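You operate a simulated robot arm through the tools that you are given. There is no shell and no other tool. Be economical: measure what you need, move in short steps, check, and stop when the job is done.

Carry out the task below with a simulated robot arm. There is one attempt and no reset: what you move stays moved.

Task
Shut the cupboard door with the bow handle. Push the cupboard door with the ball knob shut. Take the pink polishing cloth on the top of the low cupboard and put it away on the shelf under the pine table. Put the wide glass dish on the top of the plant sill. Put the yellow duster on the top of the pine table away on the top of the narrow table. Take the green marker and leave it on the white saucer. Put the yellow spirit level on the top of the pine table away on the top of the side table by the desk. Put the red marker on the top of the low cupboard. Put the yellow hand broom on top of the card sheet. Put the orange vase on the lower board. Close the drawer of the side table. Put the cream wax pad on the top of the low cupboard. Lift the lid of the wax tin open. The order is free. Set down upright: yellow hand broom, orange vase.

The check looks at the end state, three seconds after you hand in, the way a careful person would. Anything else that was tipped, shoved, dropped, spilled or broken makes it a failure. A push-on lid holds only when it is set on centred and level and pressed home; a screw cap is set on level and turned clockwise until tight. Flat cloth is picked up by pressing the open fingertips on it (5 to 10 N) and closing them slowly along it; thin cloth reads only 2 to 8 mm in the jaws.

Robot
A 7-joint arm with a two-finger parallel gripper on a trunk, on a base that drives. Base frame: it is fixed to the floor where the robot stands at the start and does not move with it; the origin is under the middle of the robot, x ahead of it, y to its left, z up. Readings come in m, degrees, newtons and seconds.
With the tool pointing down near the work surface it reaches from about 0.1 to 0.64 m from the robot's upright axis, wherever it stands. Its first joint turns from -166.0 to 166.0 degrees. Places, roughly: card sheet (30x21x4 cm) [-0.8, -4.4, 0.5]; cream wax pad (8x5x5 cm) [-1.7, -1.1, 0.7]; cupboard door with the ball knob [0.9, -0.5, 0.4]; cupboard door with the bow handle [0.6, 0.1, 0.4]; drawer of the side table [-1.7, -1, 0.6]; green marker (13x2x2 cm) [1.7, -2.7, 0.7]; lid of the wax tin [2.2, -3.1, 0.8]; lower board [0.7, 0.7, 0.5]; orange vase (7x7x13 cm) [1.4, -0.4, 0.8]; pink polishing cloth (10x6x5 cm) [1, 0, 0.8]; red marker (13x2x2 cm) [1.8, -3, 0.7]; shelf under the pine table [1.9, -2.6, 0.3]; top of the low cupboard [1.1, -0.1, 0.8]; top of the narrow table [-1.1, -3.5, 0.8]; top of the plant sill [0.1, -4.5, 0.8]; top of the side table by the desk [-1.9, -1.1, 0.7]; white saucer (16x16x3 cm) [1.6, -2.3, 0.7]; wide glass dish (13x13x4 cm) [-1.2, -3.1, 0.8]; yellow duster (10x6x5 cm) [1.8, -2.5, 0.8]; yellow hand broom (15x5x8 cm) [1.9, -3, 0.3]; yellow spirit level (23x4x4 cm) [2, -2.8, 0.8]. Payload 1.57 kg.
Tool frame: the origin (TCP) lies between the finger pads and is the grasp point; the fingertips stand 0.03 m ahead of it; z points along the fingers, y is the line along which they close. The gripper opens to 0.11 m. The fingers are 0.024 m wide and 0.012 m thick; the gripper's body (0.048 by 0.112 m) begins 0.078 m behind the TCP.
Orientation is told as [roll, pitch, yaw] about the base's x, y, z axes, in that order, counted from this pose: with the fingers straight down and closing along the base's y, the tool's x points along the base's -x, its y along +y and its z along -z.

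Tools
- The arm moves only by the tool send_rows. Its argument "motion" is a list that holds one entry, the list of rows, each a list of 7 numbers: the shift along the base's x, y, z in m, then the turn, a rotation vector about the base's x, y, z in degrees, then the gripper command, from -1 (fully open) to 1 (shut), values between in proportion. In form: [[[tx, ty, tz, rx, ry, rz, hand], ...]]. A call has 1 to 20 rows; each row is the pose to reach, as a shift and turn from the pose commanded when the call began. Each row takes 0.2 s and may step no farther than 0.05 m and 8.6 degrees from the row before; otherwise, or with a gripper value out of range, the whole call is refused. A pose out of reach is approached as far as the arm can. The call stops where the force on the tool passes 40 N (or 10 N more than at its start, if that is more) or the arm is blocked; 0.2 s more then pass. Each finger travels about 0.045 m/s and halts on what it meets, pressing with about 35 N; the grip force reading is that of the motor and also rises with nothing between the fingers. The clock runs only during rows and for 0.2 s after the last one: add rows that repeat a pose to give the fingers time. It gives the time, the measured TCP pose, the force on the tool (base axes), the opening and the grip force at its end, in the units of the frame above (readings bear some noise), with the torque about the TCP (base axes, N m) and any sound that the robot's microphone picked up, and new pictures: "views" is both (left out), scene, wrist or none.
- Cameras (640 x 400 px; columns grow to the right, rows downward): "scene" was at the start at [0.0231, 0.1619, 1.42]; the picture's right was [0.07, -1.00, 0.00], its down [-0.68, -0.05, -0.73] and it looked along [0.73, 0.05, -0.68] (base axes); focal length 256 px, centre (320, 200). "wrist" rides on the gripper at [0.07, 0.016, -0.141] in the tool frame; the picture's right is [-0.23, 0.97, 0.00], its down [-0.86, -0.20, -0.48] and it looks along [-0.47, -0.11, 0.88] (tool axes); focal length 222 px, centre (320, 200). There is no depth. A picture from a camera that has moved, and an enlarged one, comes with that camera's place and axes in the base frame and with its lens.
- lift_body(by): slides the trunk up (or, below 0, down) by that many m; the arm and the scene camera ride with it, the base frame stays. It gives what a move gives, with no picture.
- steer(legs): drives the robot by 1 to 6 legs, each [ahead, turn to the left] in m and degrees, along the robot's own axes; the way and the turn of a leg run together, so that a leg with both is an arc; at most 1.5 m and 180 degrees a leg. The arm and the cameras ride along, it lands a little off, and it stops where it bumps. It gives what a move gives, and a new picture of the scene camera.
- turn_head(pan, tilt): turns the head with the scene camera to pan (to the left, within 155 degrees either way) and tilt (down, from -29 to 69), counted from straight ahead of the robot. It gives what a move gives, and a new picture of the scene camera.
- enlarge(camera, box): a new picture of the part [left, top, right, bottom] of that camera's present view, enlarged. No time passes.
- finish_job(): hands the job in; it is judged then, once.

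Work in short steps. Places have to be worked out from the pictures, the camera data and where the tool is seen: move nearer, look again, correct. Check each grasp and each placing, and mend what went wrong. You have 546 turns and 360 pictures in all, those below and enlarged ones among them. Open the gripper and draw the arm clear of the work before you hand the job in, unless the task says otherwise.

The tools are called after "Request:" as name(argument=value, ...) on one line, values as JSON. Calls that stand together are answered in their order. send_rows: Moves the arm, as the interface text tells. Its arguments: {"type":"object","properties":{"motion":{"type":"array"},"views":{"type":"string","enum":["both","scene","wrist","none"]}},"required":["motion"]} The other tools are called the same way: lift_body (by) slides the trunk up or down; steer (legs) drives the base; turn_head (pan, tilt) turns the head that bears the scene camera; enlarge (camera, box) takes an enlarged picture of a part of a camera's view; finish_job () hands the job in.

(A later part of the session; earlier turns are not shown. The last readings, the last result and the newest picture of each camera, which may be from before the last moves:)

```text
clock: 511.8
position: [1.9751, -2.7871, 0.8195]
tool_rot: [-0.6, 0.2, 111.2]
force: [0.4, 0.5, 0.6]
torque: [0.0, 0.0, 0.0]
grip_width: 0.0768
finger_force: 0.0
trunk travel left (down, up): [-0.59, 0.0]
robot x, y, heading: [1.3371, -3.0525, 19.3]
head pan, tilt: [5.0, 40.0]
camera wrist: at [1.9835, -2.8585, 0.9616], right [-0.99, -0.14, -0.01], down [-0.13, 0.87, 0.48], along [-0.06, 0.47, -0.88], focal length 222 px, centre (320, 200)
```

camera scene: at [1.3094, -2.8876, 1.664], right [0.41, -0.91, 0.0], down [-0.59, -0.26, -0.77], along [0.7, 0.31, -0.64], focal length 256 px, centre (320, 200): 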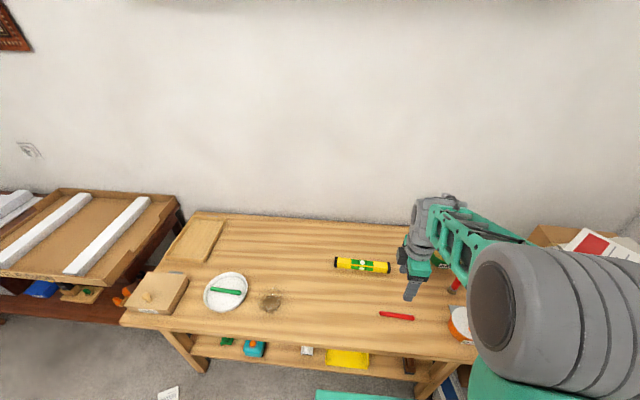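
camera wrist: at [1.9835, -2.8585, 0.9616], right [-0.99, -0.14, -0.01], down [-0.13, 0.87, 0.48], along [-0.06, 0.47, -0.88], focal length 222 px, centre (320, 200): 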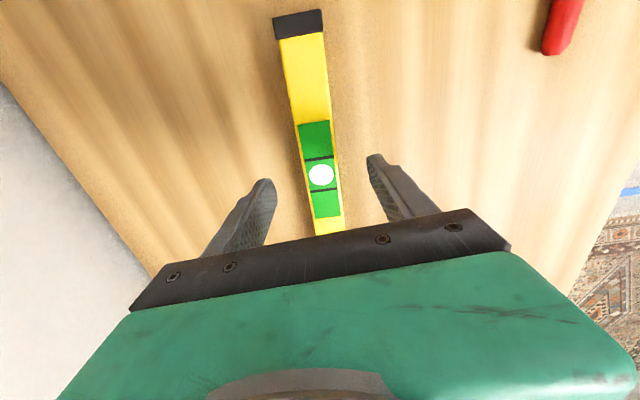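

Centred on the vial. I descend, close and lift.

Request:
send_rows(motion=[[[0, 0, -0.02, 0, 0, 0, -0.4], [0, 0, -0.045, 0, 0, 0, -0.4], [0, 0, -0.045, 0, 0, 0, 0], [0, 0, -0.045, 0, 0, 0, 0.4], [0, 0, -0.045, 0, 0, 0, 0.8], [0, 0, -0.045, 0, 0, 0, 1], [0, 0, -0.045, 0, 0, 0, 1], [0, 0, 0, 0, 0, 0, 1], [0, 0, 0.05, 0, 0, 0, 1], [0, 0, 0.1, 0, 0, 0, 1], [0, 0, 0.14, 0, 0, 0, 1]]], views="wrist")

```text
clock: 514.2
position: [1.9716, -2.7907, 0.9623]
tool_rot: [-0.5, 0.2, 111.0]
force: [0.1, -0.1, -1.7]
torque: [-0.04, 0.02, 0.0]
grip_width: 0.0315
finger_force: 34.9
trunk travel left (down, up): [-0.59, 0.0]
robot x, y, heading: [1.3382, -3.0541, 19.0]
head pan, tilt: [5.0, 40.0]
camera wrist: at [1.9807, -2.8607, 1.103], right [-0.99, -0.14, -0.01], down [-0.12, 0.87, 0.48], along [-0.06, 0.47, -0.88], focal length 222 px, centre (320, 200)
```

wrist: 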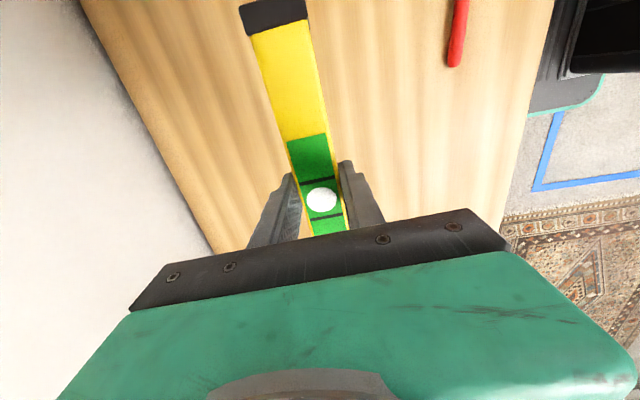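

Level held (32 mm). I fold in and drive across to the dark side table.

Request:
send_rows(motion=[[[-0.04, -0.014, 0.02, 0, 0, 0, 1], [-0.08, -0.028, 0.04, 0, 0, 0, 1], [-0.12, -0.042, 0.06, 0, 0, 0, 1], [-0.16, -0.056, 0.07, 0, 0, 0, 1], [-0.2, -0.07, 0.07, 0, 0, 0, 1], [-0.24, -0.084, 0.07, 0, 0, 0, 1]]], views="none")

Request:
steer(legs=[[-0.35, 0], [0, 107.7], [1.5, 0], [1.45, 0], [0, 72.5]])

```text
clock: 515.6
position: [1.7349, -2.8738, 1.0342]
tool_rot: [-0.4, 0.2, 111.0]
force: [0.6, -0.2, -2.5]
torque: [0.0, -0.01, 0.01]
grip_width: 0.0312
finger_force: 35.0
trunk travel left (down, up): [-0.59, 0.0]
robot x, y, heading: [1.3358, -3.0538, 19.1]
head pan, tilt: [5.0, 40.0]
```

```text
clock: 539.4
position: [-1.0846, -0.895, 1.0331]
tool_rot: [-0.5, 0.2, -70.6]
force: [0.5, 0.4, -1.9]
torque: [0.03, 0.03, -0.02]
grip_width: 0.0314
finger_force: 35.3
trunk travel left (down, up): [-0.59, 0.0]
robot x, y, heading: [-0.6873, -0.728, -162.6]
head pan, tilt: [5.0, 40.0]
camera scene: at [-0.6567, -0.8899, 1.664], right [-0.38, 0.92, 0.0], down [0.59, 0.25, -0.77], along [-0.71, -0.29, -0.64], focal length 256 px, centre (320, 200)
```

scene: 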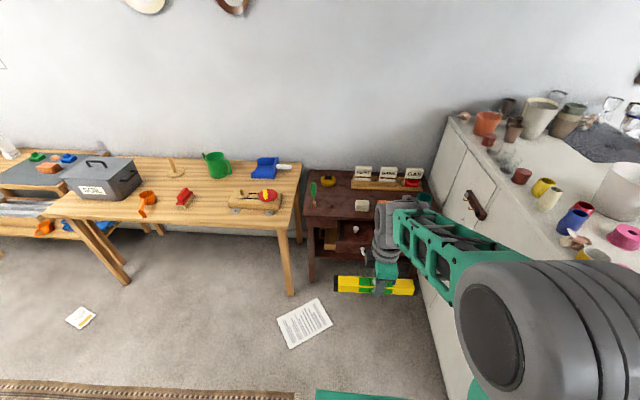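

Request:
turn_head(pan=-2, tilt=38)

Request:
enlarge(camera="scene", box=[230, 140, 450, 300])

```text
clock: 540.1
position: [-1.0842, -0.8954, 1.0336]
tool_rot: [-0.3, 0.3, -70.7]
force: [0.3, 1.2, -1.6]
torque: [0.03, -0.01, 0.0]
grip_width: 0.0314
finger_force: 35.6
trunk travel left (down, up): [-0.59, 0.0]
robot x, y, heading: [-0.6788, -0.732, -162.3]
head pan, tilt: [-2.0, 38.0]
camera scene: at [-0.6614, -0.8803, 1.667], right [-0.27, 0.96, 0.0], down [0.59, 0.17, -0.79], along [-0.76, -0.21, -0.62], focal length 256 px, centre (320, 200)
```

scene: 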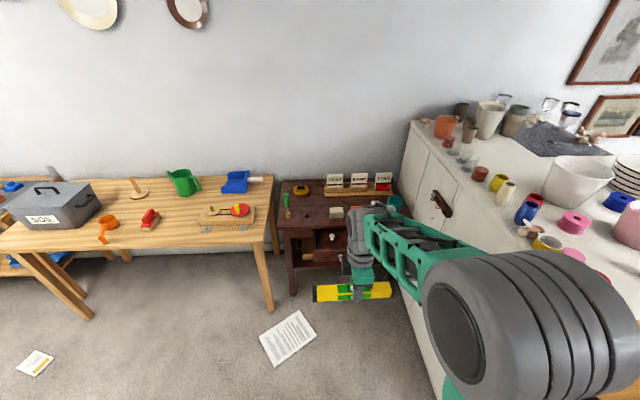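

```text
2.50 times, centred on (340, 220) of scene
camera zoom: at [-0.6614, -0.8803, 1.667], right [-0.27, 0.96, 0.0], down [0.59, 0.17, -0.79], along [-0.76, -0.21, -0.62], focal length 641 px, centre (270, 150)
```

zoom: 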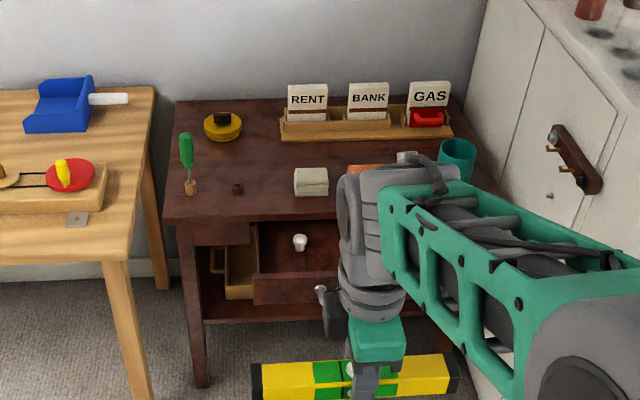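

The strip between the letter rack and the pads on the side table (around (-1.785,-1.19)) is free for the level. I drive in.

Request:
steer(legs=[[0, 6], [0.5, 0], [0, -4.4]])

Request:
enlarge(camera="scene", box=[220, 200, 440, 360])

```text
clock: 544.0
position: [-1.535, -1.0988, 1.033]
tool_rot: [-0.3, 0.2, -69.5]
force: [-0.4, -0.1, -1.9]
torque: [0.0, 0.01, 0.0]
grip_width: 0.0312
finger_force: 34.8
trunk travel left (down, up): [-0.59, 0.0]
robot x, y, heading: [-1.1332, -0.9289, -161.5]
head pan, tilt: [-2.0, 38.0]
camera scene: at [-1.1129, -1.0753, 1.6671], right [-0.29, 0.96, 0.0], down [0.59, 0.18, -0.79], along [-0.75, -0.23, -0.62], focal length 256 px, centre (320, 200)
```

scene: 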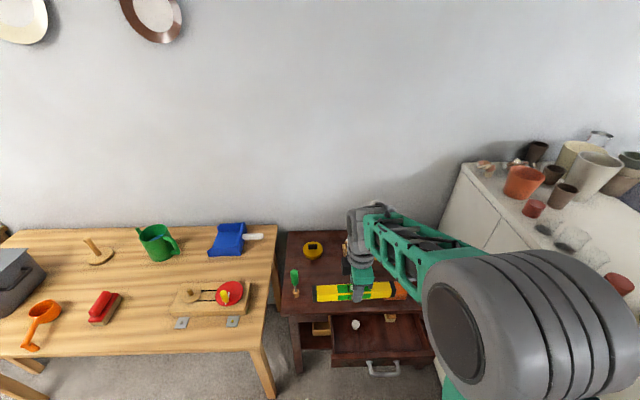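

```text
2.50 times, centred on (330, 280) of scene
camera zoom: at [-1.1129, -1.0753, 1.6671], right [-0.29, 0.96, 0.0], down [0.59, 0.18, -0.79], along [-0.75, -0.23, -0.62], focal length 641 px, centre (295, 0)
```

zoom: 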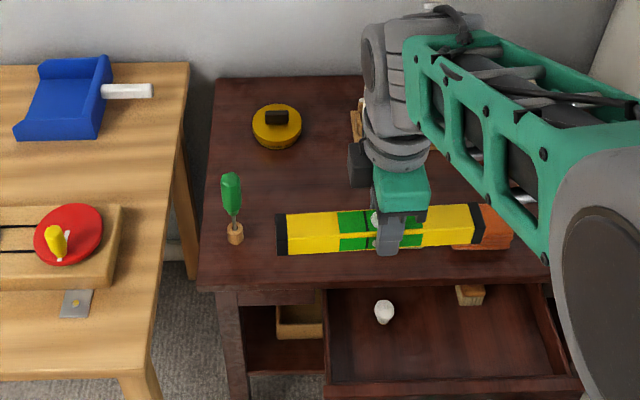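

Request:
steer(legs=[[0.05, 0]])

Request:
send_rows(motion=[[[-0.045, -0.017, 0, 0, 0, 0, 1], [-0.09, -0.034, 0, 0, 0, 0, 1], [-0.135, -0.05, -0.01, 0, 0, 0, 1], [-0.175, -0.066, -0.03, 0, 0, -1, 1], [-0.203, -0.08, -0.06, 0, 0, -1, 1], [-0.203, -0.08, -0.1, 0, 0, -1, 1], [-0.203, -0.08, -0.14, 0, 0, -1, 1], [-0.203, -0.08, -0.18, 0, 0, -1, 1]]], views="both")

Request:
enlarge(camera="scene", box=[220, 200, 440, 360])

```text
clock: 544.9
position: [-1.5825, -1.1156, 1.0332]
tool_rot: [-0.4, 0.2, -69.3]
force: [-0.1, 0.1, -2.9]
torque: [0.02, -0.01, -0.01]
grip_width: 0.0315
finger_force: 35.2
trunk travel left (down, up): [-0.59, 0.0]
robot x, y, heading: [-1.1857, -0.94, -161.2]
head pan, tilt: [-2.0, 38.0]
camera scene: at [-1.1605, -1.0918, 1.667], right [-0.29, 0.96, 0.0], down [0.59, 0.18, -0.79], along [-0.75, -0.23, -0.62], focal length 256 px, centre (320, 200)
```

scene: 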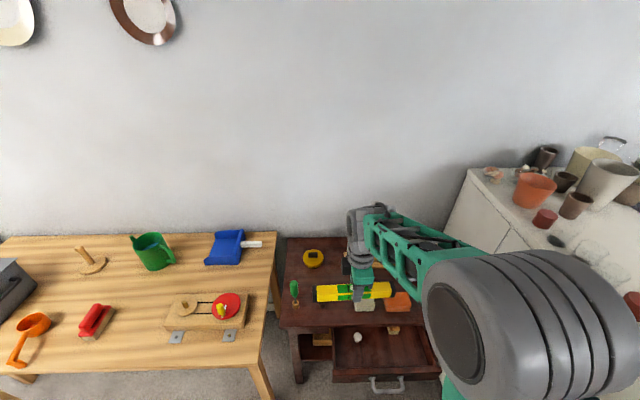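

```text
clock: 546.7
position: [-1.7866, -1.1972, 0.8545]
tool_rot: [-0.5, 0.2, -70.3]
force: [-0.1, -0.1, -2.3]
torque: [0.01, 0.01, 0.01]
grip_width: 0.0313
finger_force: 35.2
trunk travel left (down, up): [-0.59, 0.0]
robot x, y, heading: [-1.1831, -0.9419, -161.0]
head pan, tilt: [-2.0, 38.0]
camera scene: at [-1.16, -1.0918, 1.6671], right [-0.29, 0.96, 0.0], down [0.59, 0.18, -0.79], along [-0.75, -0.23, -0.62], focal length 256 px, centre (320, 200)
camera wrist: at [-1.7941, -1.126, 0.9961], right [0.99, 0.11, -0.01], down [0.1, -0.87, 0.48], along [0.05, -0.48, -0.88], focal length 222 px, centre (320, 200)
```

scene: 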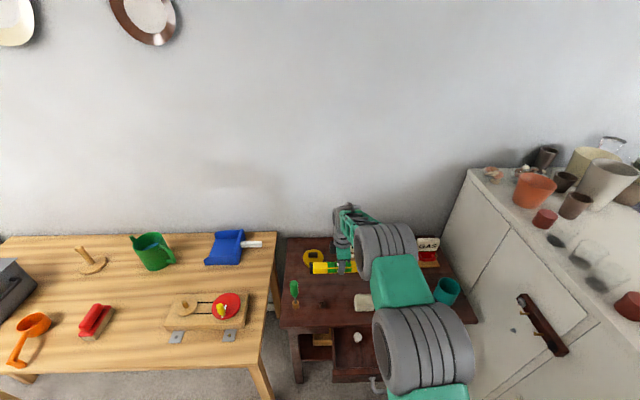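
wrist: 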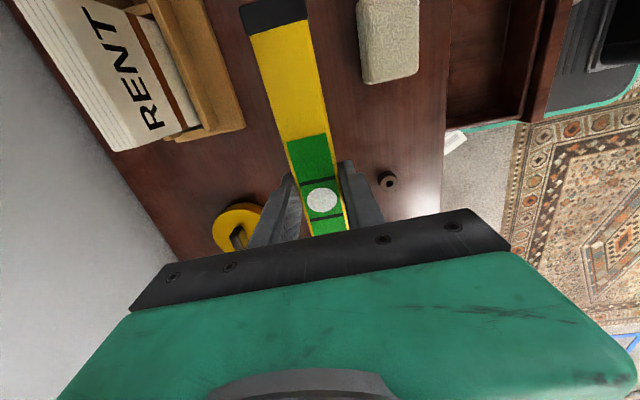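

```text
2.50 times, centred on (330, 280) of scene
camera zoom: at [-1.16, -1.0918, 1.6671], right [-0.29, 0.96, 0.0], down [0.59, 0.18, -0.79], along [-0.75, -0.23, -0.62], focal length 641 px, centre (295, 0)
```

zoom: 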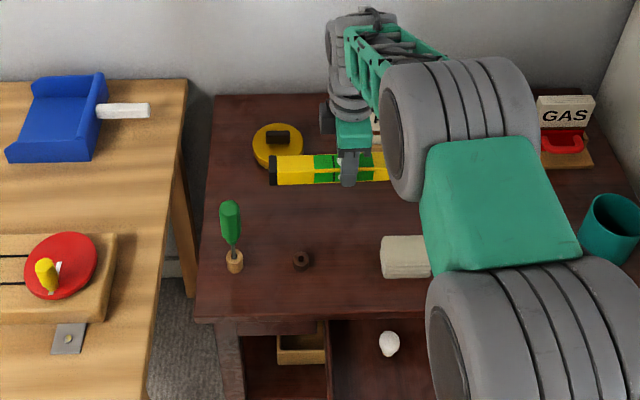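

There is room all round. I shift 1 cm toward the front, lower and feel for the table.

Request:
send_rows(motion=[[[0.011, 0.004, -0.03, 0, 0, 0, 1], [0.011, 0.004, -0.06, 0, 0, 0, 1], [0.011, 0.004, -0.075, 0, 0, 0, 1]]], views="none")

Request:
send_rows(motion=[[[0, 0, -0.005, 0, 0, 0, 1], [0, 0, -0.01, 0, 0, 0, 1]]], views="none")

```text
clock: 547.5
position: [-1.7748, -1.1931, 0.7788]
tool_rot: [-0.5, 0.3, -70.3]
force: [0.5, -0.4, -1.8]
torque: [0.01, 0.04, 0.03]
grip_width: 0.0314
finger_force: 34.7
trunk travel left (down, up): [-0.59, 0.0]
robot x, y, heading: [-1.1856, -0.9429, -161.3]
head pan, tilt: [-2.0, 38.0]
```

```text
clock: 548.1
position: [-1.7756, -1.1914, 0.7693]
tool_rot: [-0.5, 0.2, -70.4]
force: [0.5, -0.2, -2.1]
torque: [-0.01, 0.0, 0.02]
grip_width: 0.0318
finger_force: 34.9
trunk travel left (down, up): [-0.59, 0.0]
robot x, y, heading: [-1.1856, -0.9412, -161.3]
head pan, tilt: [-2.0, 38.0]
```

Request:
send_rows(motion=[[[0, 0, -0.005, 0, 0, 0, 1], [0, 0, -0.01, 0, 0, 0, 1]]], views="none")

Request:
send_rows(motion=[[[0, 0, -0.004, 0, 0, 0, 1], [0, 0, -0.008, 0, 0, 0, 1]]], views="wrist")

```text
clock: 548.7
position: [-1.7749, -1.1926, 0.7583]
tool_rot: [-0.4, 0.2, -70.2]
force: [0.4, 0.5, -2.7]
torque: [-0.01, -0.03, -0.01]
grip_width: 0.0314
finger_force: 34.8
trunk travel left (down, up): [-0.59, 0.0]
robot x, y, heading: [-1.1844, -0.9425, -161.3]
head pan, tilt: [-2.0, 38.0]
```

```text
clock: 549.3
position: [-1.7748, -1.1918, 0.7505]
tool_rot: [-0.4, 0.3, -70.4]
force: [-0.1, -0.8, -1.5]
torque: [0.03, 0.02, 0.0]
grip_width: 0.0312
finger_force: 35.0
trunk travel left (down, up): [-0.59, 0.0]
robot x, y, heading: [-1.1848, -0.9417, -161.1]
head pan, tilt: [-2.0, 38.0]
camera wrist: at [-1.7823, -1.1206, 0.8923], right [0.99, 0.11, -0.01], down [0.1, -0.87, 0.48], along [0.05, -0.48, -0.88], focal length 222 px, centre (320, 200)
```

wrist: 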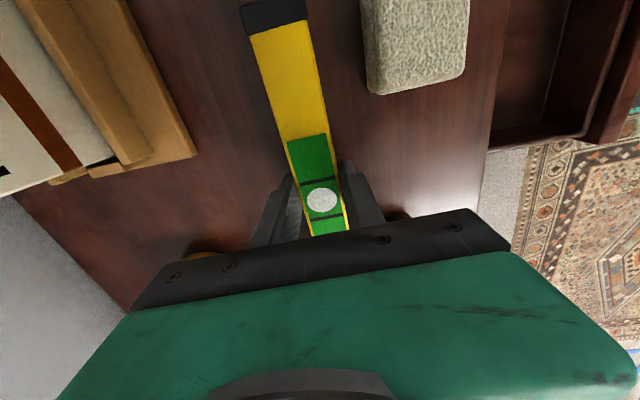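

Request:
send_rows(motion=[[[0, 0, -0.004, 0, 0, 0, 1], [0, 0, -0.008, 0, 0, 0, 1], [0, 0, -0.012, 0, 0, 0, 1]]], views="none")

Request:
send_rows(motion=[[[0, 0, -0.004, 0, 0, 0, 1], [0, 0, -0.008, 0, 0, 0, 1]]], views="none")

```text
clock: 550.1
position: [-1.7734, -1.1913, 0.7381]
tool_rot: [-0.4, 0.2, -70.3]
force: [-0.1, 0.0, -1.6]
torque: [0.0, -0.01, 0.05]
grip_width: 0.0313
finger_force: 34.7
trunk travel left (down, up): [-0.59, 0.0]
robot x, y, heading: [-1.181, -0.9399, -161.1]
head pan, tilt: [-2.0, 38.0]
```

```text
clock: 550.7
position: [-1.774, -1.1923, 0.7346]
tool_rot: [-0.8, 0.1, -70.3]
force: [7.2, 1.3, 28.9]
torque: [0.4, -0.67, 0.01]
grip_width: 0.0314
finger_force: 35.3
trunk travel left (down, up): [-0.59, 0.0]
robot x, y, heading: [-1.1827, -0.9408, -161.2]
head pan, tilt: [-2.0, 38.0]
```

Contact (table z≈0.70). I release and rise.

Request:
send_rows(motion=[[[0, 0, 0.003, 0, 0, 0, 0.6], [0, 0, 0.003, 0, 0, 0, 0.2], [0, 0, 0.003, 0, 0, 0, 0.05], [0, 0, 0.003, 0, 0, 0, 0.05], [0, 0, 0.03, 0, 0, 0, 0.05], [0, 0, 0.075, 0, 0, 0, 0.05], [0, 0, 0.12, 0, 0, 0, 0.05], [0, 0, 0.165, 0, 0, 0, 0.05], [0, 0, 0.2, 0, 0, 0, -0.3]]], views="wrist")

```text
clock: 552.7
position: [-1.7748, -1.1917, 0.9303]
tool_rot: [-0.4, 0.2, -70.3]
force: [0.3, 0.3, -0.2]
torque: [-0.01, 0.01, 0.01]
grip_width: 0.0715
finger_force: 0.2
trunk travel left (down, up): [-0.59, 0.0]
robot x, y, heading: [-1.1851, -0.9371, -161.7]
head pan, tilt: [-2.0, 38.0]
camera wrist: at [-1.7818, -1.1203, 1.072], right [0.99, 0.11, -0.01], down [0.1, -0.87, 0.48], along [0.05, -0.48, -0.88], focal length 222 px, centre (320, 200)
```

wrist: 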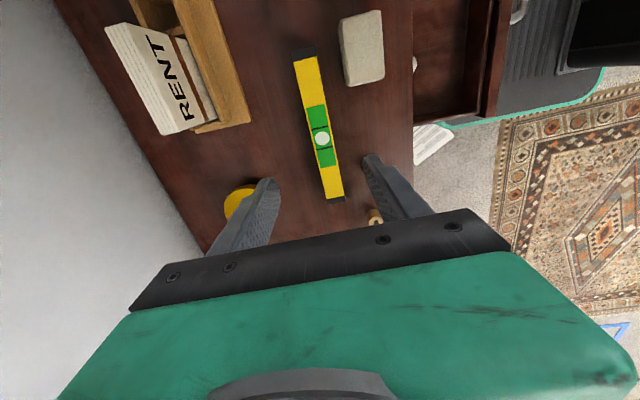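

Level lies on the side table. Now the drawer: I back off a little and look at its front.

Request:
send_rows(motion=[[[0.03, 0.01, 0.02, 0, 0, 0, 0.5], [0.07, 0.024, 0.04, 0, 0, 0, 1], [0.11, 0.038, 0.06, 0, 0, 0, 1], [0.15, 0.052, 0.08, 0, 0, 0, 1], [0.18, 0.08, 0.1, 0, 0, 0, 1], [0.2, 0.12, 0.1, 0, 0, 0, 1], [0.21, 0.16, 0.1, 0, 0, 0, 1], [0.21, 0.205, 0.1, 0, 0, 0, 1], [0.21, 0.25, 0.1, 0, 0, 0, 1]]], views="none")

Request:
steer(legs=[[-0.3, 0]])

Request:
turn_head(pan=10, tilt=40)

Request:
enlarge(camera="scene", box=[320, 180, 520, 320])

```text
clock: 554.7
position: [-1.5633, -0.9423, 1.0313]
tool_rot: [-0.4, 0.0, -70.3]
force: [-0.9, 0.3, 0.1]
torque: [0.01, -0.02, 0.01]
grip_width: 0.0
finger_force: 21.5
trunk travel left (down, up): [-0.59, 0.0]
robot x, y, heading: [-1.1827, -0.9401, -160.9]
head pan, tilt: [-2.0, 38.0]
```

```text
clock: 556.8
position: [-1.2799, -0.8464, 1.0325]
tool_rot: [-0.4, 0.2, -70.3]
force: [-0.3, -0.2, 0.1]
torque: [-0.01, -0.02, 0.01]
grip_width: 0.0002
finger_force: 21.4
trunk travel left (down, up): [-0.59, 0.0]
robot x, y, heading: [-0.898, -0.8432, -161.2]
head pan, tilt: [-2.0, 38.0]
camera scene: at [-0.8761, -0.995, 1.6671], right [-0.29, 0.96, 0.0], down [0.59, 0.18, -0.79], along [-0.75, -0.23, -0.62], focal length 256 px, centre (320, 200)
```

scene: 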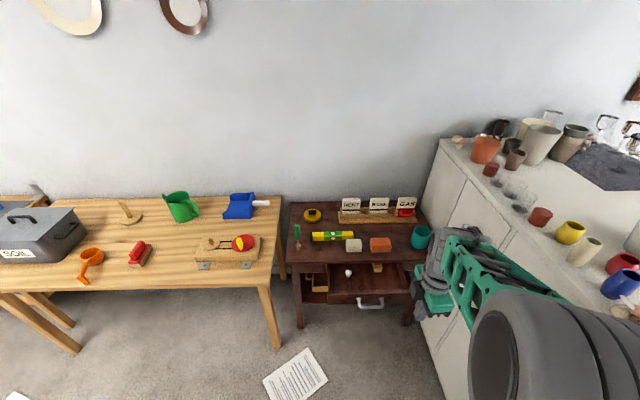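

```text
clock: 557.5
position: [-1.2801, -0.847, 1.0308]
tool_rot: [-0.5, 0.2, -70.4]
force: [0.3, -0.1, -0.7]
torque: [0.01, -0.02, -0.03]
grip_width: 0.0
finger_force: 21.5
trunk travel left (down, up): [-0.59, 0.0]
robot x, y, heading: [-0.9022, -0.8427, -161.1]
head pan, tilt: [10.0, 40.0]
camera scene: at [-0.8687, -1.0111, 1.6641], right [-0.48, 0.88, 0.0], down [0.56, 0.31, -0.77], along [-0.67, -0.37, -0.64], focal length 256 px, centre (320, 200)
```

scene: 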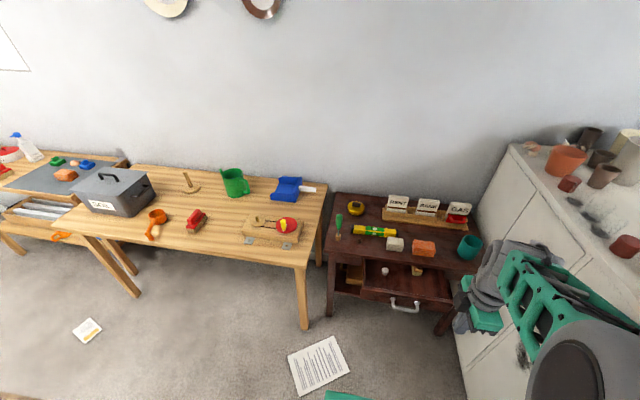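

```text
2.86 times, centred on (420, 250) of scene
camera zoom: at [-0.8687, -1.0111, 1.6641], right [-0.48, 0.88, 0.0], down [0.56, 0.31, -0.77], along [-0.67, -0.37, -0.64], focal length 732 px, centre (34, 57)
```

zoom: 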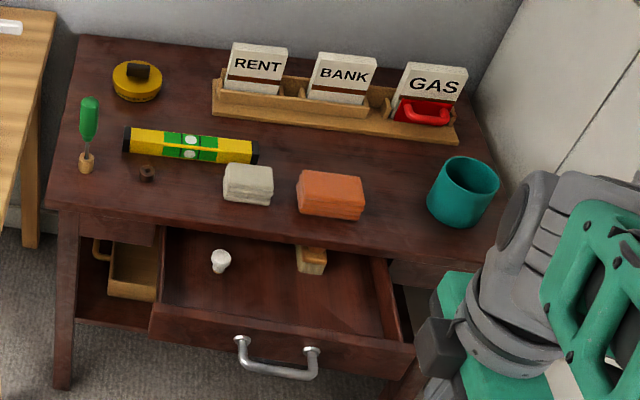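

Everything on the table is in order and the drawer front is clearly visible (panel at d≈-1.785, handle bar z≈0.59). I turn the tool, approach and lower in front of the handle.

Request:
send_rows(motion=[[[0, 0, 0, 0, 0, -8.2, 1], [0, 0, 0, 0, 0, -16.4, 1], [0, 0, 0, 0, 0, -24.6, 1], [0, 0, 0, 0, 0, -32.8, 1], [0, 0, 0, 0, 0, -41, 1], [0, 0, 0, 0, 0, -49.2, 1], [0, 0, 0, 0, 0, -57.4, 1], [0, 0, 0, 0, 0, -65.6, 1], [0, 0, 0, 0, 0, -73.8, 1], [0, 0, 0, 0, 0, -82, 1], [0, 0, 0, 0, 0, -90, 1]]], views="none")

Request:
lift_body(by=-0.3)

Request:
send_rows(motion=[[[0, 0, -0.05, 0, 0, 0, 1], [0, 0, -0.1, 0, 0, 0, 1], [0, 0, -0.145, 0, 0, 0, 1]]], views="none")

Request:
steer(legs=[[0.12, 0]])

Request:
enlarge(camera="scene", box=[320, 180, 520, 340])

```text
clock: 559.9
position: [-1.2802, -0.847, 1.0323]
tool_rot: [-0.4, 0.2, -160.5]
force: [0.1, 0.0, 0.2]
torque: [-0.02, -0.02, 0.02]
grip_width: 0.0
finger_force: 20.6
trunk travel left (down, up): [-0.59, 0.0]
robot x, y, heading: [-0.9007, -0.8429, -161.3]
head pan, tilt: [10.0, 40.0]
```

```text
clock: 562.9
position: [-1.2801, -0.8465, 0.7306]
tool_rot: [-0.5, 0.3, -160.4]
force: [-0.4, 0.4, -1.1]
torque: [0.0, 0.04, -0.01]
grip_width: 0.0003
finger_force: 21.5
trunk travel left (down, up): [-0.29, 0.3]
robot x, y, heading: [-0.8976, -0.8455, -161.4]
head pan, tilt: [10.0, 40.0]
```

```text
clock: 563.7
position: [-1.2807, -0.8478, 0.5864]
tool_rot: [-0.4, 0.0, -160.3]
force: [-0.1, -0.9, -0.5]
torque: [-0.02, 0.01, -0.04]
grip_width: 0.0001
finger_force: 22.0
trunk travel left (down, up): [-0.29, 0.3]
robot x, y, heading: [-0.8988, -0.8429, -161.3]
head pan, tilt: [10.0, 40.0]
```

```text
clock: 565.0
position: [-1.395, -0.8853, 0.5884]
tool_rot: [-0.4, 0.3, -160.4]
force: [0.9, 0.4, -0.2]
torque: [0.01, 0.0, 0.01]
grip_width: 0.0
finger_force: 21.3
trunk travel left (down, up): [-0.29, 0.3]
robot x, y, heading: [-1.0187, -0.8832, -161.1]
head pan, tilt: [10.0, 40.0]
camera scene: at [-0.984, -1.0502, 1.3641], right [-0.48, 0.88, 0.0], down [0.56, 0.31, -0.77], along [-0.67, -0.37, -0.64], focal length 256 px, centre (320, 200)
```

scene: 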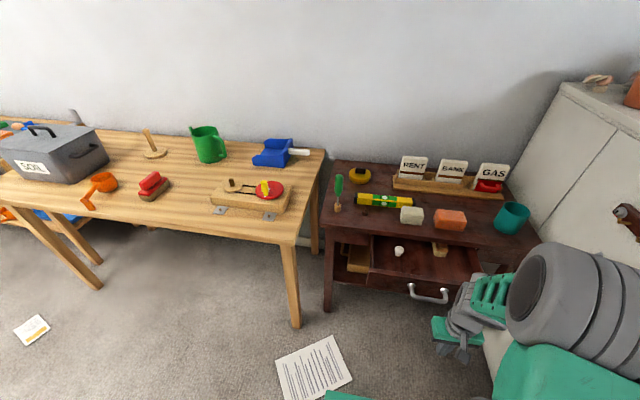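

```text
2.50 times, centred on (420, 260) of scene
camera zoom: at [-0.984, -1.0502, 1.3641], right [-0.48, 0.88, 0.0], down [0.56, 0.31, -0.77], along [-0.67, -0.37, -0.64], focal length 641 px, centre (70, 50)
```

zoom: 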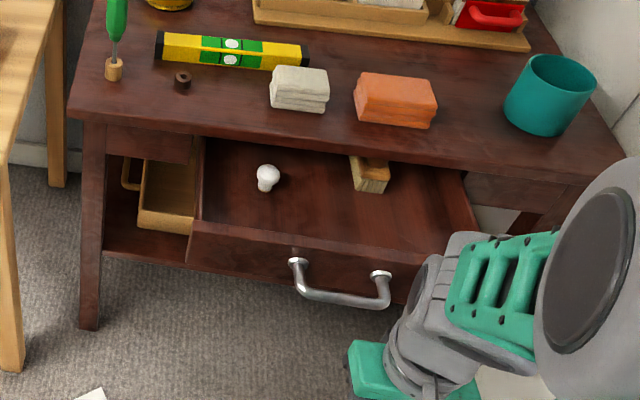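

Handle bar at z≈0.60, s≈0.40. I align with its centre and push straight in.

Request:
send_rows(motion=[[[-0.02, -0.032, 0, 0, 0, 0, 1], [-0.06, -0.046, 0, 0, 0, 0, 1], [-0.1, -0.06, 0, 0, 0, 0, 1], [-0.125, -0.069, 0, 0, 0, 0, 1], [-0.145, -0.076, 0, 0, 0, 0, 1], [-0.165, -0.083, 0, 0, 0, 0, 1], [-0.18, -0.088, 0, 0, 0, 0, 1], [-0.195, -0.093, 0, 0, 0, 0, 1], [-0.207, -0.097, 0, 0, 0, 0, 1], [-0.218, -0.101, 0, 0, 0, 0, 1], [-0.228, -0.105, 0, 0, 0, 0, 1]]], views="scene")

Request:
enlarge(camera="scene", box=[320, 180, 520, 340])

```text
clock: 567.4
position: [-1.6238, -0.9906, 0.5886]
tool_rot: [-0.4, 0.2, -160.6]
force: [2.9, 2.1, 1.0]
torque: [-0.05, 0.14, -0.05]
grip_width: 0.0002
finger_force: 21.0
trunk travel left (down, up): [-0.29, 0.3]
robot x, y, heading: [-1.0179, -0.8825, -161.2]
head pan, tilt: [10.0, 40.0]
camera scene: at [-0.9841, -1.0502, 1.3641], right [-0.48, 0.88, 0.0], down [0.56, 0.31, -0.77], along [-0.67, -0.37, -0.64], focal length 256 px, centre (320, 200)
```

scene: 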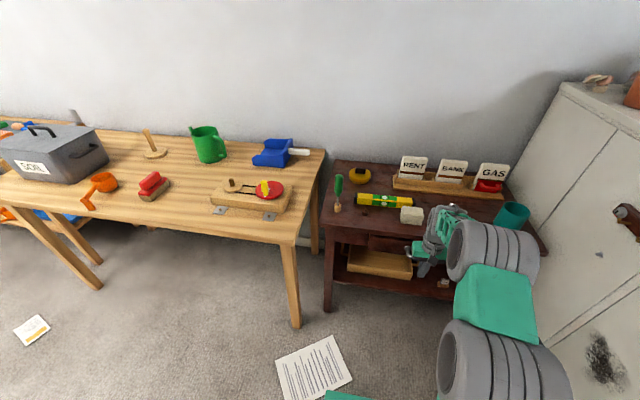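

```text
2.50 times, centred on (420, 260) of scene
camera zoom: at [-0.9841, -1.0502, 1.3641], right [-0.48, 0.88, 0.0], down [0.56, 0.31, -0.77], along [-0.67, -0.37, -0.64], focal length 641 px, centre (70, 50)
```

zoom: 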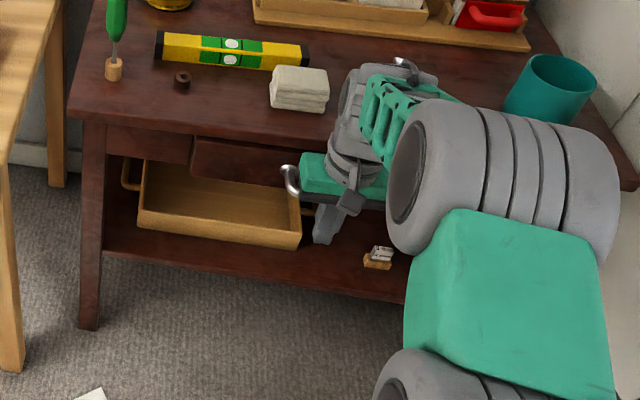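

Nearly shut. I push the last bit until it resists.

Request:
send_rows(motion=[[[-0.007, -0.0025, 0, 0, 0, 0, 1], [-0.014, -0.005, 0, 0, 0, 0, 1], [-0.02, -0.007, 0, 0, 0, 0, 1]]], views="none")

Request:
send_rows(motion=[[[-0.007, -0.0025, 0, 0, 0, 0, 1], [-0.014, -0.005, 0, 0, 0, 0, 1]]], views="scene")

Request:
enlarge(camera="scene", box=[320, 180, 520, 340])

```text
clock: 567.8
position: [-1.625, -0.9895, 0.5862]
tool_rot: [-0.3, 1.2, -160.8]
force: [10.2, 2.9, 4.2]
torque: [-0.09, 0.54, -0.12]
grip_width: 0.0
finger_force: 20.7
trunk travel left (down, up): [-0.29, 0.3]
robot x, y, heading: [-1.0158, -0.8838, -161.6]
head pan, tilt: [10.0, 40.0]
stopped in row 2: the force on the tool passed its limit (the readings are from after the stop); the commanded pose is now the measured one
```

```text
clock: 568.1
position: [-1.6234, -0.9889, 0.5845]
tool_rot: [-0.2, 1.9, -161.0]
force: [11.0, 2.4, 4.3]
torque: [-0.12, 0.57, -0.11]
grip_width: 0.0
finger_force: 20.5
trunk travel left (down, up): [-0.29, 0.3]
robot x, y, heading: [-1.0143, -0.8821, -161.4]
head pan, tilt: [10.0, 40.0]
stopped in row 1: the force on the tool passed its limit (the readings are from after the stop); the commanded pose is now the measured one
camera scene: at [-0.9824, -1.0498, 1.364], right [-0.48, 0.88, 0.0], down [0.56, 0.31, -0.77], along [-0.67, -0.37, -0.64], focal length 256 px, centre (320, 200)
```

scene: 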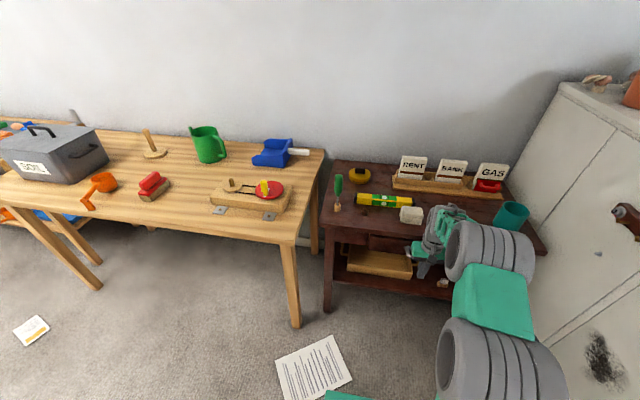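

```text
2.50 times, centred on (420, 260) of scene
camera zoom: at [-0.9824, -1.0498, 1.364], right [-0.48, 0.88, 0.0], down [0.56, 0.31, -0.77], along [-0.67, -0.37, -0.64], focal length 641 px, centre (70, 50)
```

zoom: 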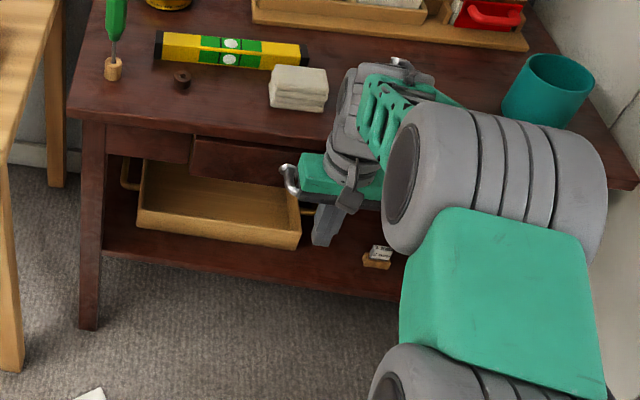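

Resistance met. I back out and inspect whether it is fully shut.

Request:
send_rows(motion=[[[0.04, 0.014, 0, 0, 0, 0, 1], [0.08, 0.028, 0, 0, 0, 0, 1], [0.12, 0.042, 0, 0, 0, 0, 1], [0.16, 0.07, 0, 0, 0, 0, 1], [0.19, 0.11, 0, 0, 0, 0, 1], [0.2, 0.15, 0, 0, 0, 0, 1]]], views="scene")

Request:
enlarge(camera="scene", box=[320, 180, 520, 340])

```text
clock: 569.5
position: [-1.4262, -0.8401, 0.5816]
tool_rot: [-0.3, 1.7, -161.0]
force: [0.3, 0.2, 0.7]
torque: [0.0, -0.01, 0.01]
grip_width: 0.0
finger_force: 21.2
trunk travel left (down, up): [-0.29, 0.3]
robot x, y, heading: [-1.0169, -0.8847, -161.3]
head pan, tilt: [10.0, 40.0]
camera scene: at [-0.9838, -1.0503, 1.364], right [-0.48, 0.88, 0.0], down [0.56, 0.31, -0.77], along [-0.67, -0.37, -0.64], focal length 256 px, centre (320, 200)
```

scene: 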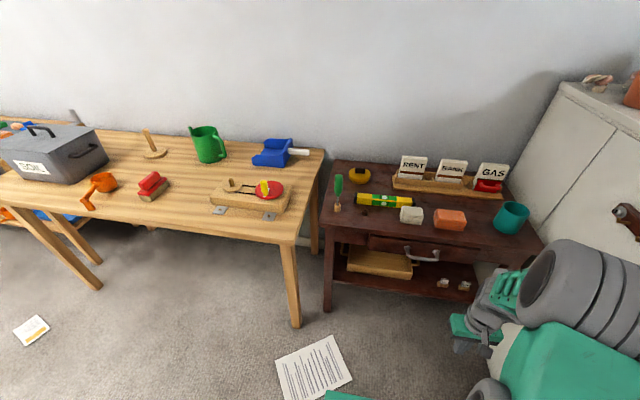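

```text
2.50 times, centred on (420, 260) of scene
camera zoom: at [-0.9838, -1.0503, 1.364], right [-0.48, 0.88, 0.0], down [0.56, 0.31, -0.77], along [-0.67, -0.37, -0.64], focal length 641 px, centre (70, 50)
```

zoom: 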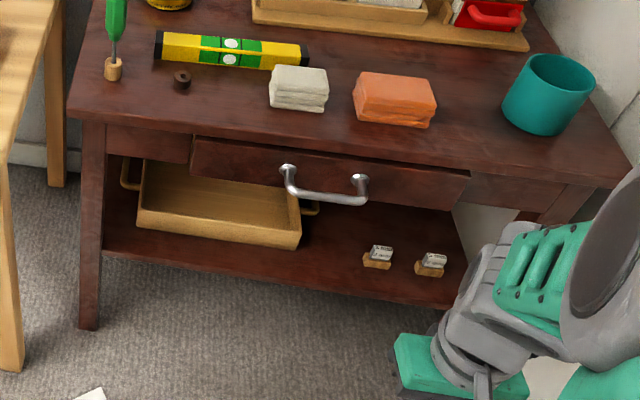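

Request:
enlarge(camera="scene", box=[380, 220, 480, 270])

```text
6.40 times, centred on (430, 245) of scene
camera zoom: at [-0.9838, -1.0503, 1.364], right [-0.48, 0.88, 0.0], down [0.56, 0.31, -0.77], along [-0.67, -0.37, -0.64], focal length 1640 px, centre (-384, -88)
```

zoom: 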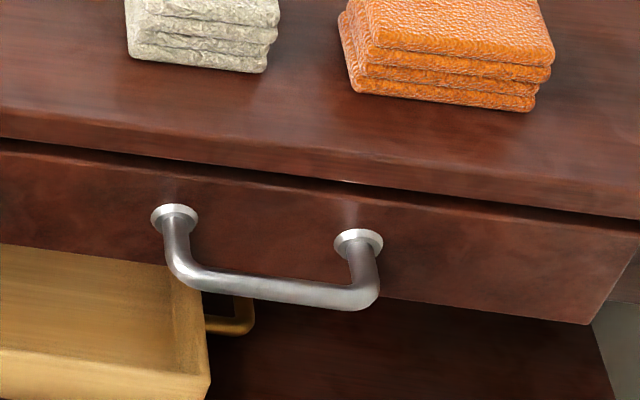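

Request:
enlarge(camera="scene", box=[330, 215, 430, 285])

Request:
enlarge(camera="scene", box=[460, 215, 540, 285])

```text
5.71 times, centred on (380, 250) of scene
camera zoom: at [-0.9838, -1.0503, 1.364], right [-0.48, 0.88, 0.0], down [0.56, 0.31, -0.77], along [-0.67, -0.37, -0.64], focal length 1465 px, centre (-23, -86)
```

zoom: 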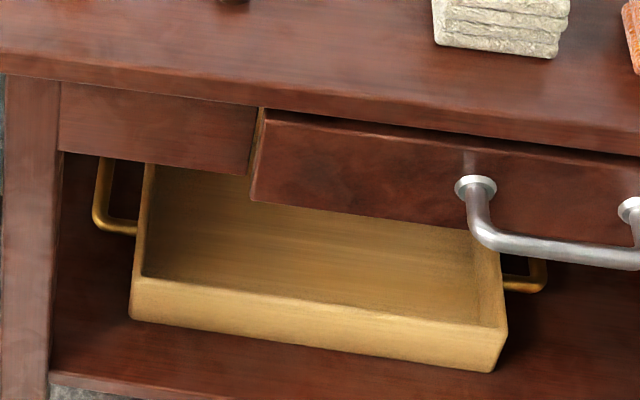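

```text
5.71 times, centred on (500, 250) of scene
camera zoom: at [-0.9838, -1.0503, 1.364], right [-0.48, 0.88, 0.0], down [0.56, 0.31, -0.77], along [-0.67, -0.37, -0.64], focal length 1465 px, centre (-709, -86)
```

zoom: 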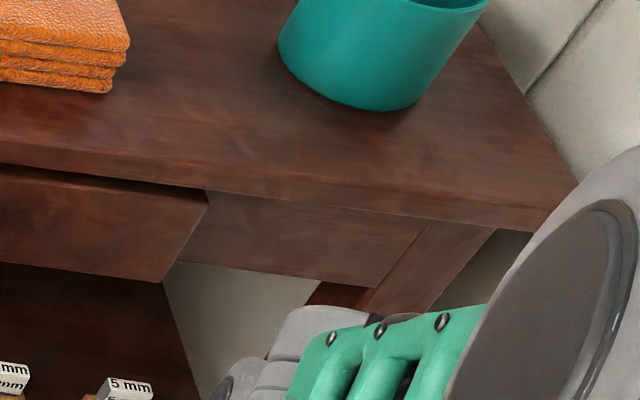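

The panel still stands ~2 cm proud and the last push was on the handle bar. I'll push once more directly on the panel (left of the handle) with a tilted fingertip.

Request:
send_rows(motion=[[[-0.02, -0.035, 0.01, -2.4, 7.1, 0, 1], [-0.04, -0.07, 0.02, -4.8, 14.2, 0, 1], [-0.06, -0.105, 0.03, -7.2, 21.3, 0, 1], [-0.08, -0.14, 0.045, -9.6, 28.4, 0, 1], [-0.1, -0.175, 0.06, -12, 35.5, 0, 1], [-0.12, -0.21, 0.07, -14.4, 42.6, 0, 1], [-0.135, -0.235, 0.08, -14.4, 42.6, 0, 1]]], views="both")

Request:
enlarge(camera="scene", box=[330, 180, 510, 300])

```text
clock: 571.1
position: [-1.563, -1.0775, 0.6626]
tool_rot: [-0.7, -43.2, -160.7]
force: [-0.9, -0.8, 0.4]
torque: [0.0, -0.04, 0.01]
grip_width: 0.0001
finger_force: 20.9
trunk travel left (down, up): [-0.29, 0.3]
robot x, y, heading: [-1.0152, -0.8824, -161.4]
head pan, tilt: [10.0, 40.0]
camera scene: at [-0.9837, -1.0501, 1.364], right [-0.48, 0.88, 0.0], down [0.56, 0.31, -0.77], along [-0.67, -0.37, -0.64], focal length 256 px, centre (320, 200)
camera wrist: at [-1.4172, -1.0459, 0.7181], right [0.16, -0.98, 0.15], down [-0.34, 0.09, 0.94], along [-0.93, -0.2, -0.32], focal length 222 px, centre (320, 200)
```

scene: 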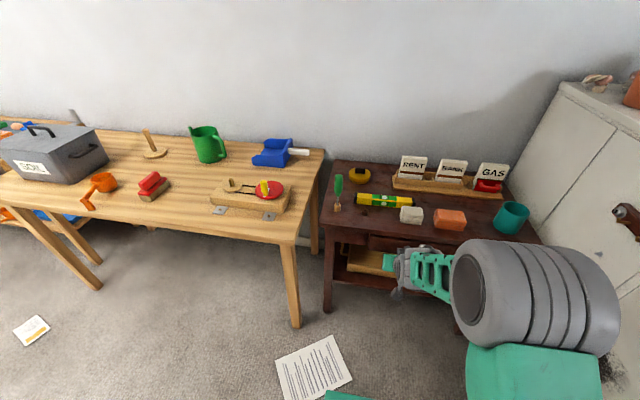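
wrist: 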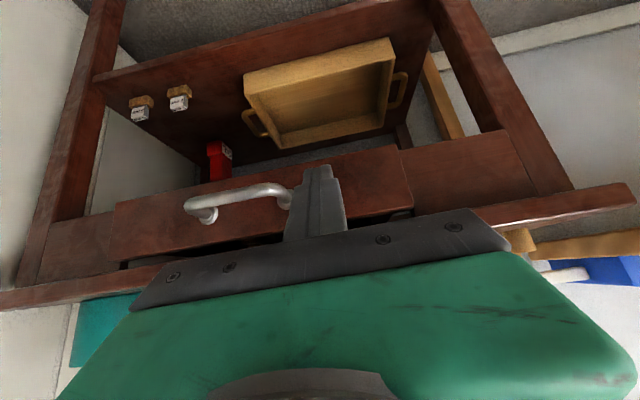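

```text
3.33 times, centred on (420, 240) of scene
camera zoom: at [-0.9837, -1.0501, 1.364], right [-0.48, 0.88, 0.0], down [0.56, 0.31, -0.77], along [-0.67, -0.37, -0.64], focal length 854 px, centre (-13, 67)
```

zoom: 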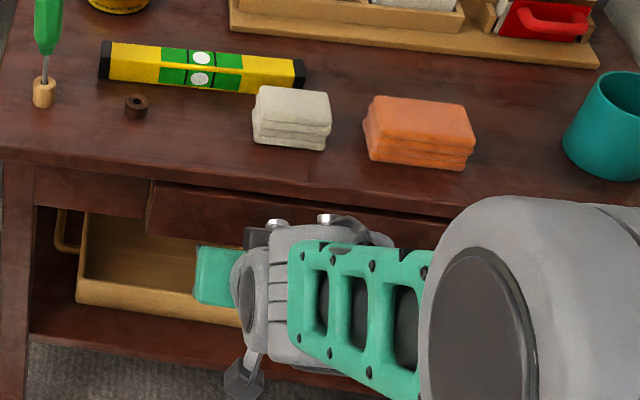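

Tip stands ~5 cm before the panel, left of the handle. I push forward gently and watch the force.

Request:
send_rows(motion=[[[-0.019, -0.0066, 0, 0, 0, 0, 1], [-0.038, -0.013, 0, 0, 0, 0, 1], [-0.048, -0.0167, 0, 0, 0, 0, 1], [-0.057, -0.02, 0, 0, 0, 0, 1], [-0.065, -0.0228, 0, 0, 0, 0, 1], [-0.073, -0.0256, 0, 0, 0, 0, 1], [-0.08, -0.028, 0, 0, 0, 0, 1]]], views="wrist")

```text
clock: 572.4
position: [-1.6229, -1.0961, 0.661]
tool_rot: [-0.7, -42.5, -160.7]
force: [21.7, 7.0, 13.3]
torque: [0.17, -0.37, -0.09]
grip_width: 0.0
finger_force: 21.2
trunk travel left (down, up): [-0.29, 0.3]
robot x, y, heading: [-1.0148, -0.8808, -161.5]
head pan, tilt: [10.0, 40.0]
stopped in row 6: the force on the tool passed its limit (the readings are from after the stop); the commanded pose is now the measured one
camera wrist: at [-1.4778, -1.0653, 0.7165], right [0.16, -0.98, 0.14], down [-0.35, 0.08, 0.93], along [-0.92, -0.2, -0.33], focal length 222 px, centre (320, 200)
```

wrist: 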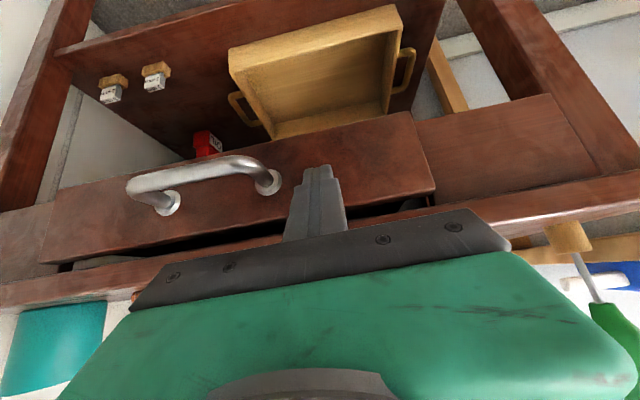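

The drawer is hard against its stop both times, with only its overlay front proud of the frame: it is shut. I retreat, raise the trunk and set the tool vertical for the cream pad.

Request:
send_rows(motion=[[[0.04, 0.014, 0, 0, 0, 0, 1], [0.08, 0.028, 0, 0, 0, 0, 1], [0.12, 0.042, 0, 0, 0, 0, 1], [0.15, 0.053, 0, 0, 0, 0, 1]]], views="none")

Request:
lift_body(by=0.3)

Request:
send_rows(motion=[[[0, 0, 0.01, 2.4, -7.1, 0, 0], [0, 0, 0.02, 4.8, -14.2, 0, 0], [0, 0, 0.03, 7.2, -21.3, 0, -0.5], [0, 0, 0.04, 9.6, -28.4, 0, -0.5], [0, 0, 0.05, 12, -35.5, 0, -0.5], [0, 0, 0.06, 14.3, -42, 0, -0.5]]], views="none")

Request:
send_rows(motion=[[[0, 0, 0, 0, 0, 8.2, -0.5], [0, 0, 0, 0, 0, 16.4, -0.5], [0, 0, 0, 0, 0, 24.6, -0.5], [0, 0, 0, 0, 0, 32.8, -0.5], [0, 0, 0, 0, 0, 41, -0.5], [0, 0, 0, 0, 0, 49.2, -0.5], [0, 0, 0, 0, 0, 57.4, -0.5], [0, 0, 0, 0, 0, 65.6, -0.5], [0, 0, 0, 0, 0, 73.8, -0.5], [0, 0, 0, 0, 0, 82, -0.5], [0, 0, 0, 0, 0, 90, -0.5]]], views="scene")

```text
clock: 573.4
position: [-1.4745, -1.0435, 0.6575]
tool_rot: [-0.7, -42.6, -160.8]
force: [0.9, -0.7, -0.6]
torque: [-0.01, -0.02, 0.02]
grip_width: 0.0
finger_force: 21.5
trunk travel left (down, up): [-0.29, 0.3]
robot x, y, heading: [-1.0174, -0.8877, -161.4]
head pan, tilt: [10.0, 40.0]
```

```text
clock: 576.4
position: [-1.4744, -1.0442, 0.9575]
tool_rot: [-0.7, -42.5, -160.8]
force: [-0.4, -0.2, 0.4]
torque: [0.02, 0.03, 0.01]
grip_width: 0.0
finger_force: 21.6
trunk travel left (down, up): [-0.59, 0.0]
robot x, y, heading: [-1.0143, -0.8796, -161.5]
head pan, tilt: [10.0, 40.0]
```

```text
clock: 577.8
position: [-1.4736, -1.0446, 1.0173]
tool_rot: [-0.3, 2.0, -160.8]
force: [0.5, 0.8, 0.3]
torque: [0.04, -0.04, 0.02]
grip_width: 0.0824
finger_force: 0.2
trunk travel left (down, up): [-0.59, 0.0]
robot x, y, heading: [-1.0156, -0.8812, -161.5]
head pan, tilt: [10.0, 40.0]
```

```text
clock: 580.2
position: [-1.4749, -1.0431, 1.0176]
tool_rot: [-0.4, 1.8, -70.7]
force: [0.1, 0.3, -0.1]
torque: [-0.01, 0.0, -0.02]
grip_width: 0.0825
finger_force: 0.0
trunk travel left (down, up): [-0.59, 0.0]
robot x, y, heading: [-1.0132, -0.8811, -161.3]
head pan, tilt: [10.0, 40.0]
camera scene: at [-0.9832, -1.05, 1.664], right [-0.48, 0.88, 0.0], down [0.56, 0.31, -0.77], along [-0.67, -0.37, -0.64], focal length 256 px, centre (320, 200)
```

scene: 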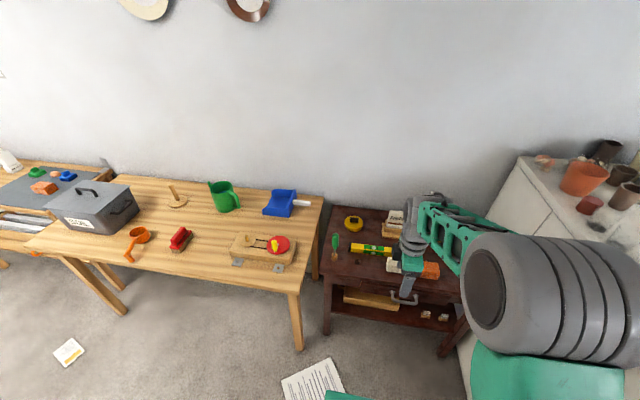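

Request:
steer(legs=[[0.1, 0]])

Request:
send_rows(motion=[[[-0.045, 0, -0.02, -0.8, -0.3, 0, -0.5], [-0.09, 0, -0.04, -1.7, -0.6, 0, -0.5], [-0.13, -0.003, -0.07, -1.7, -0.6, 0, -0.5], [-0.14, -0.005, -0.11, -1.7, -0.6, 0, -0.5]]], views="wrist")

```text
clock: 581.4
position: [-1.5691, -1.0759, 1.0172]
tool_rot: [-0.3, 1.8, -70.7]
force: [-0.8, 0.0, 0.8]
torque: [0.01, -0.01, 0.0]
grip_width: 0.0826
finger_force: 0.2
trunk travel left (down, up): [-0.59, 0.0]
robot x, y, heading: [-1.1124, -0.9124, -161.7]
head pan, tilt: [10.0, 40.0]
camera scene: at [-1.079, -1.0821, 1.664], right [-0.48, 0.88, 0.0], down [0.57, 0.31, -0.77], along [-0.67, -0.37, -0.64], focal length 256 px, centre (320, 200)
```

scene: 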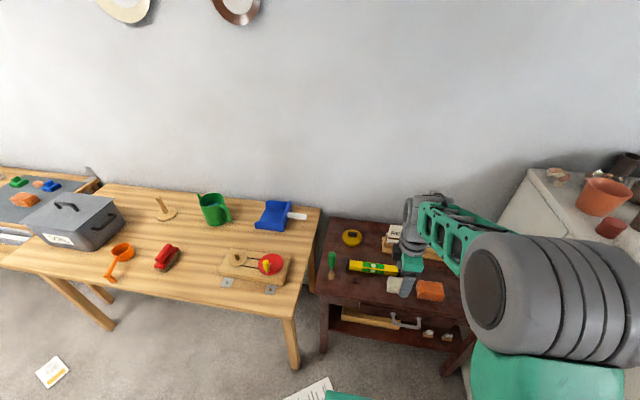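

```text
clock: 582.4
position: [-1.7121, -1.0813, 0.9061]
tool_rot: [-0.4, 0.0, -70.8]
force: [0.5, 0.4, -0.1]
torque: [0.01, 0.02, -0.01]
grip_width: 0.0825
finger_force: 0.2
trunk travel left (down, up): [-0.59, 0.0]
robot x, y, heading: [-1.1095, -0.9142, -161.7]
head pan, tilt: [10.0, 40.0]
camera wrist: at [-1.7189, -1.0093, 1.0478], right [0.99, 0.11, -0.01], down [0.1, -0.87, 0.48], along [0.04, -0.48, -0.88], focal length 222 px, centre (320, 200)
```

wrist: 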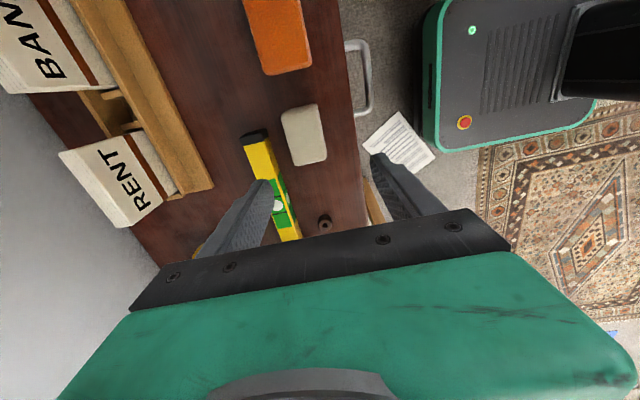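

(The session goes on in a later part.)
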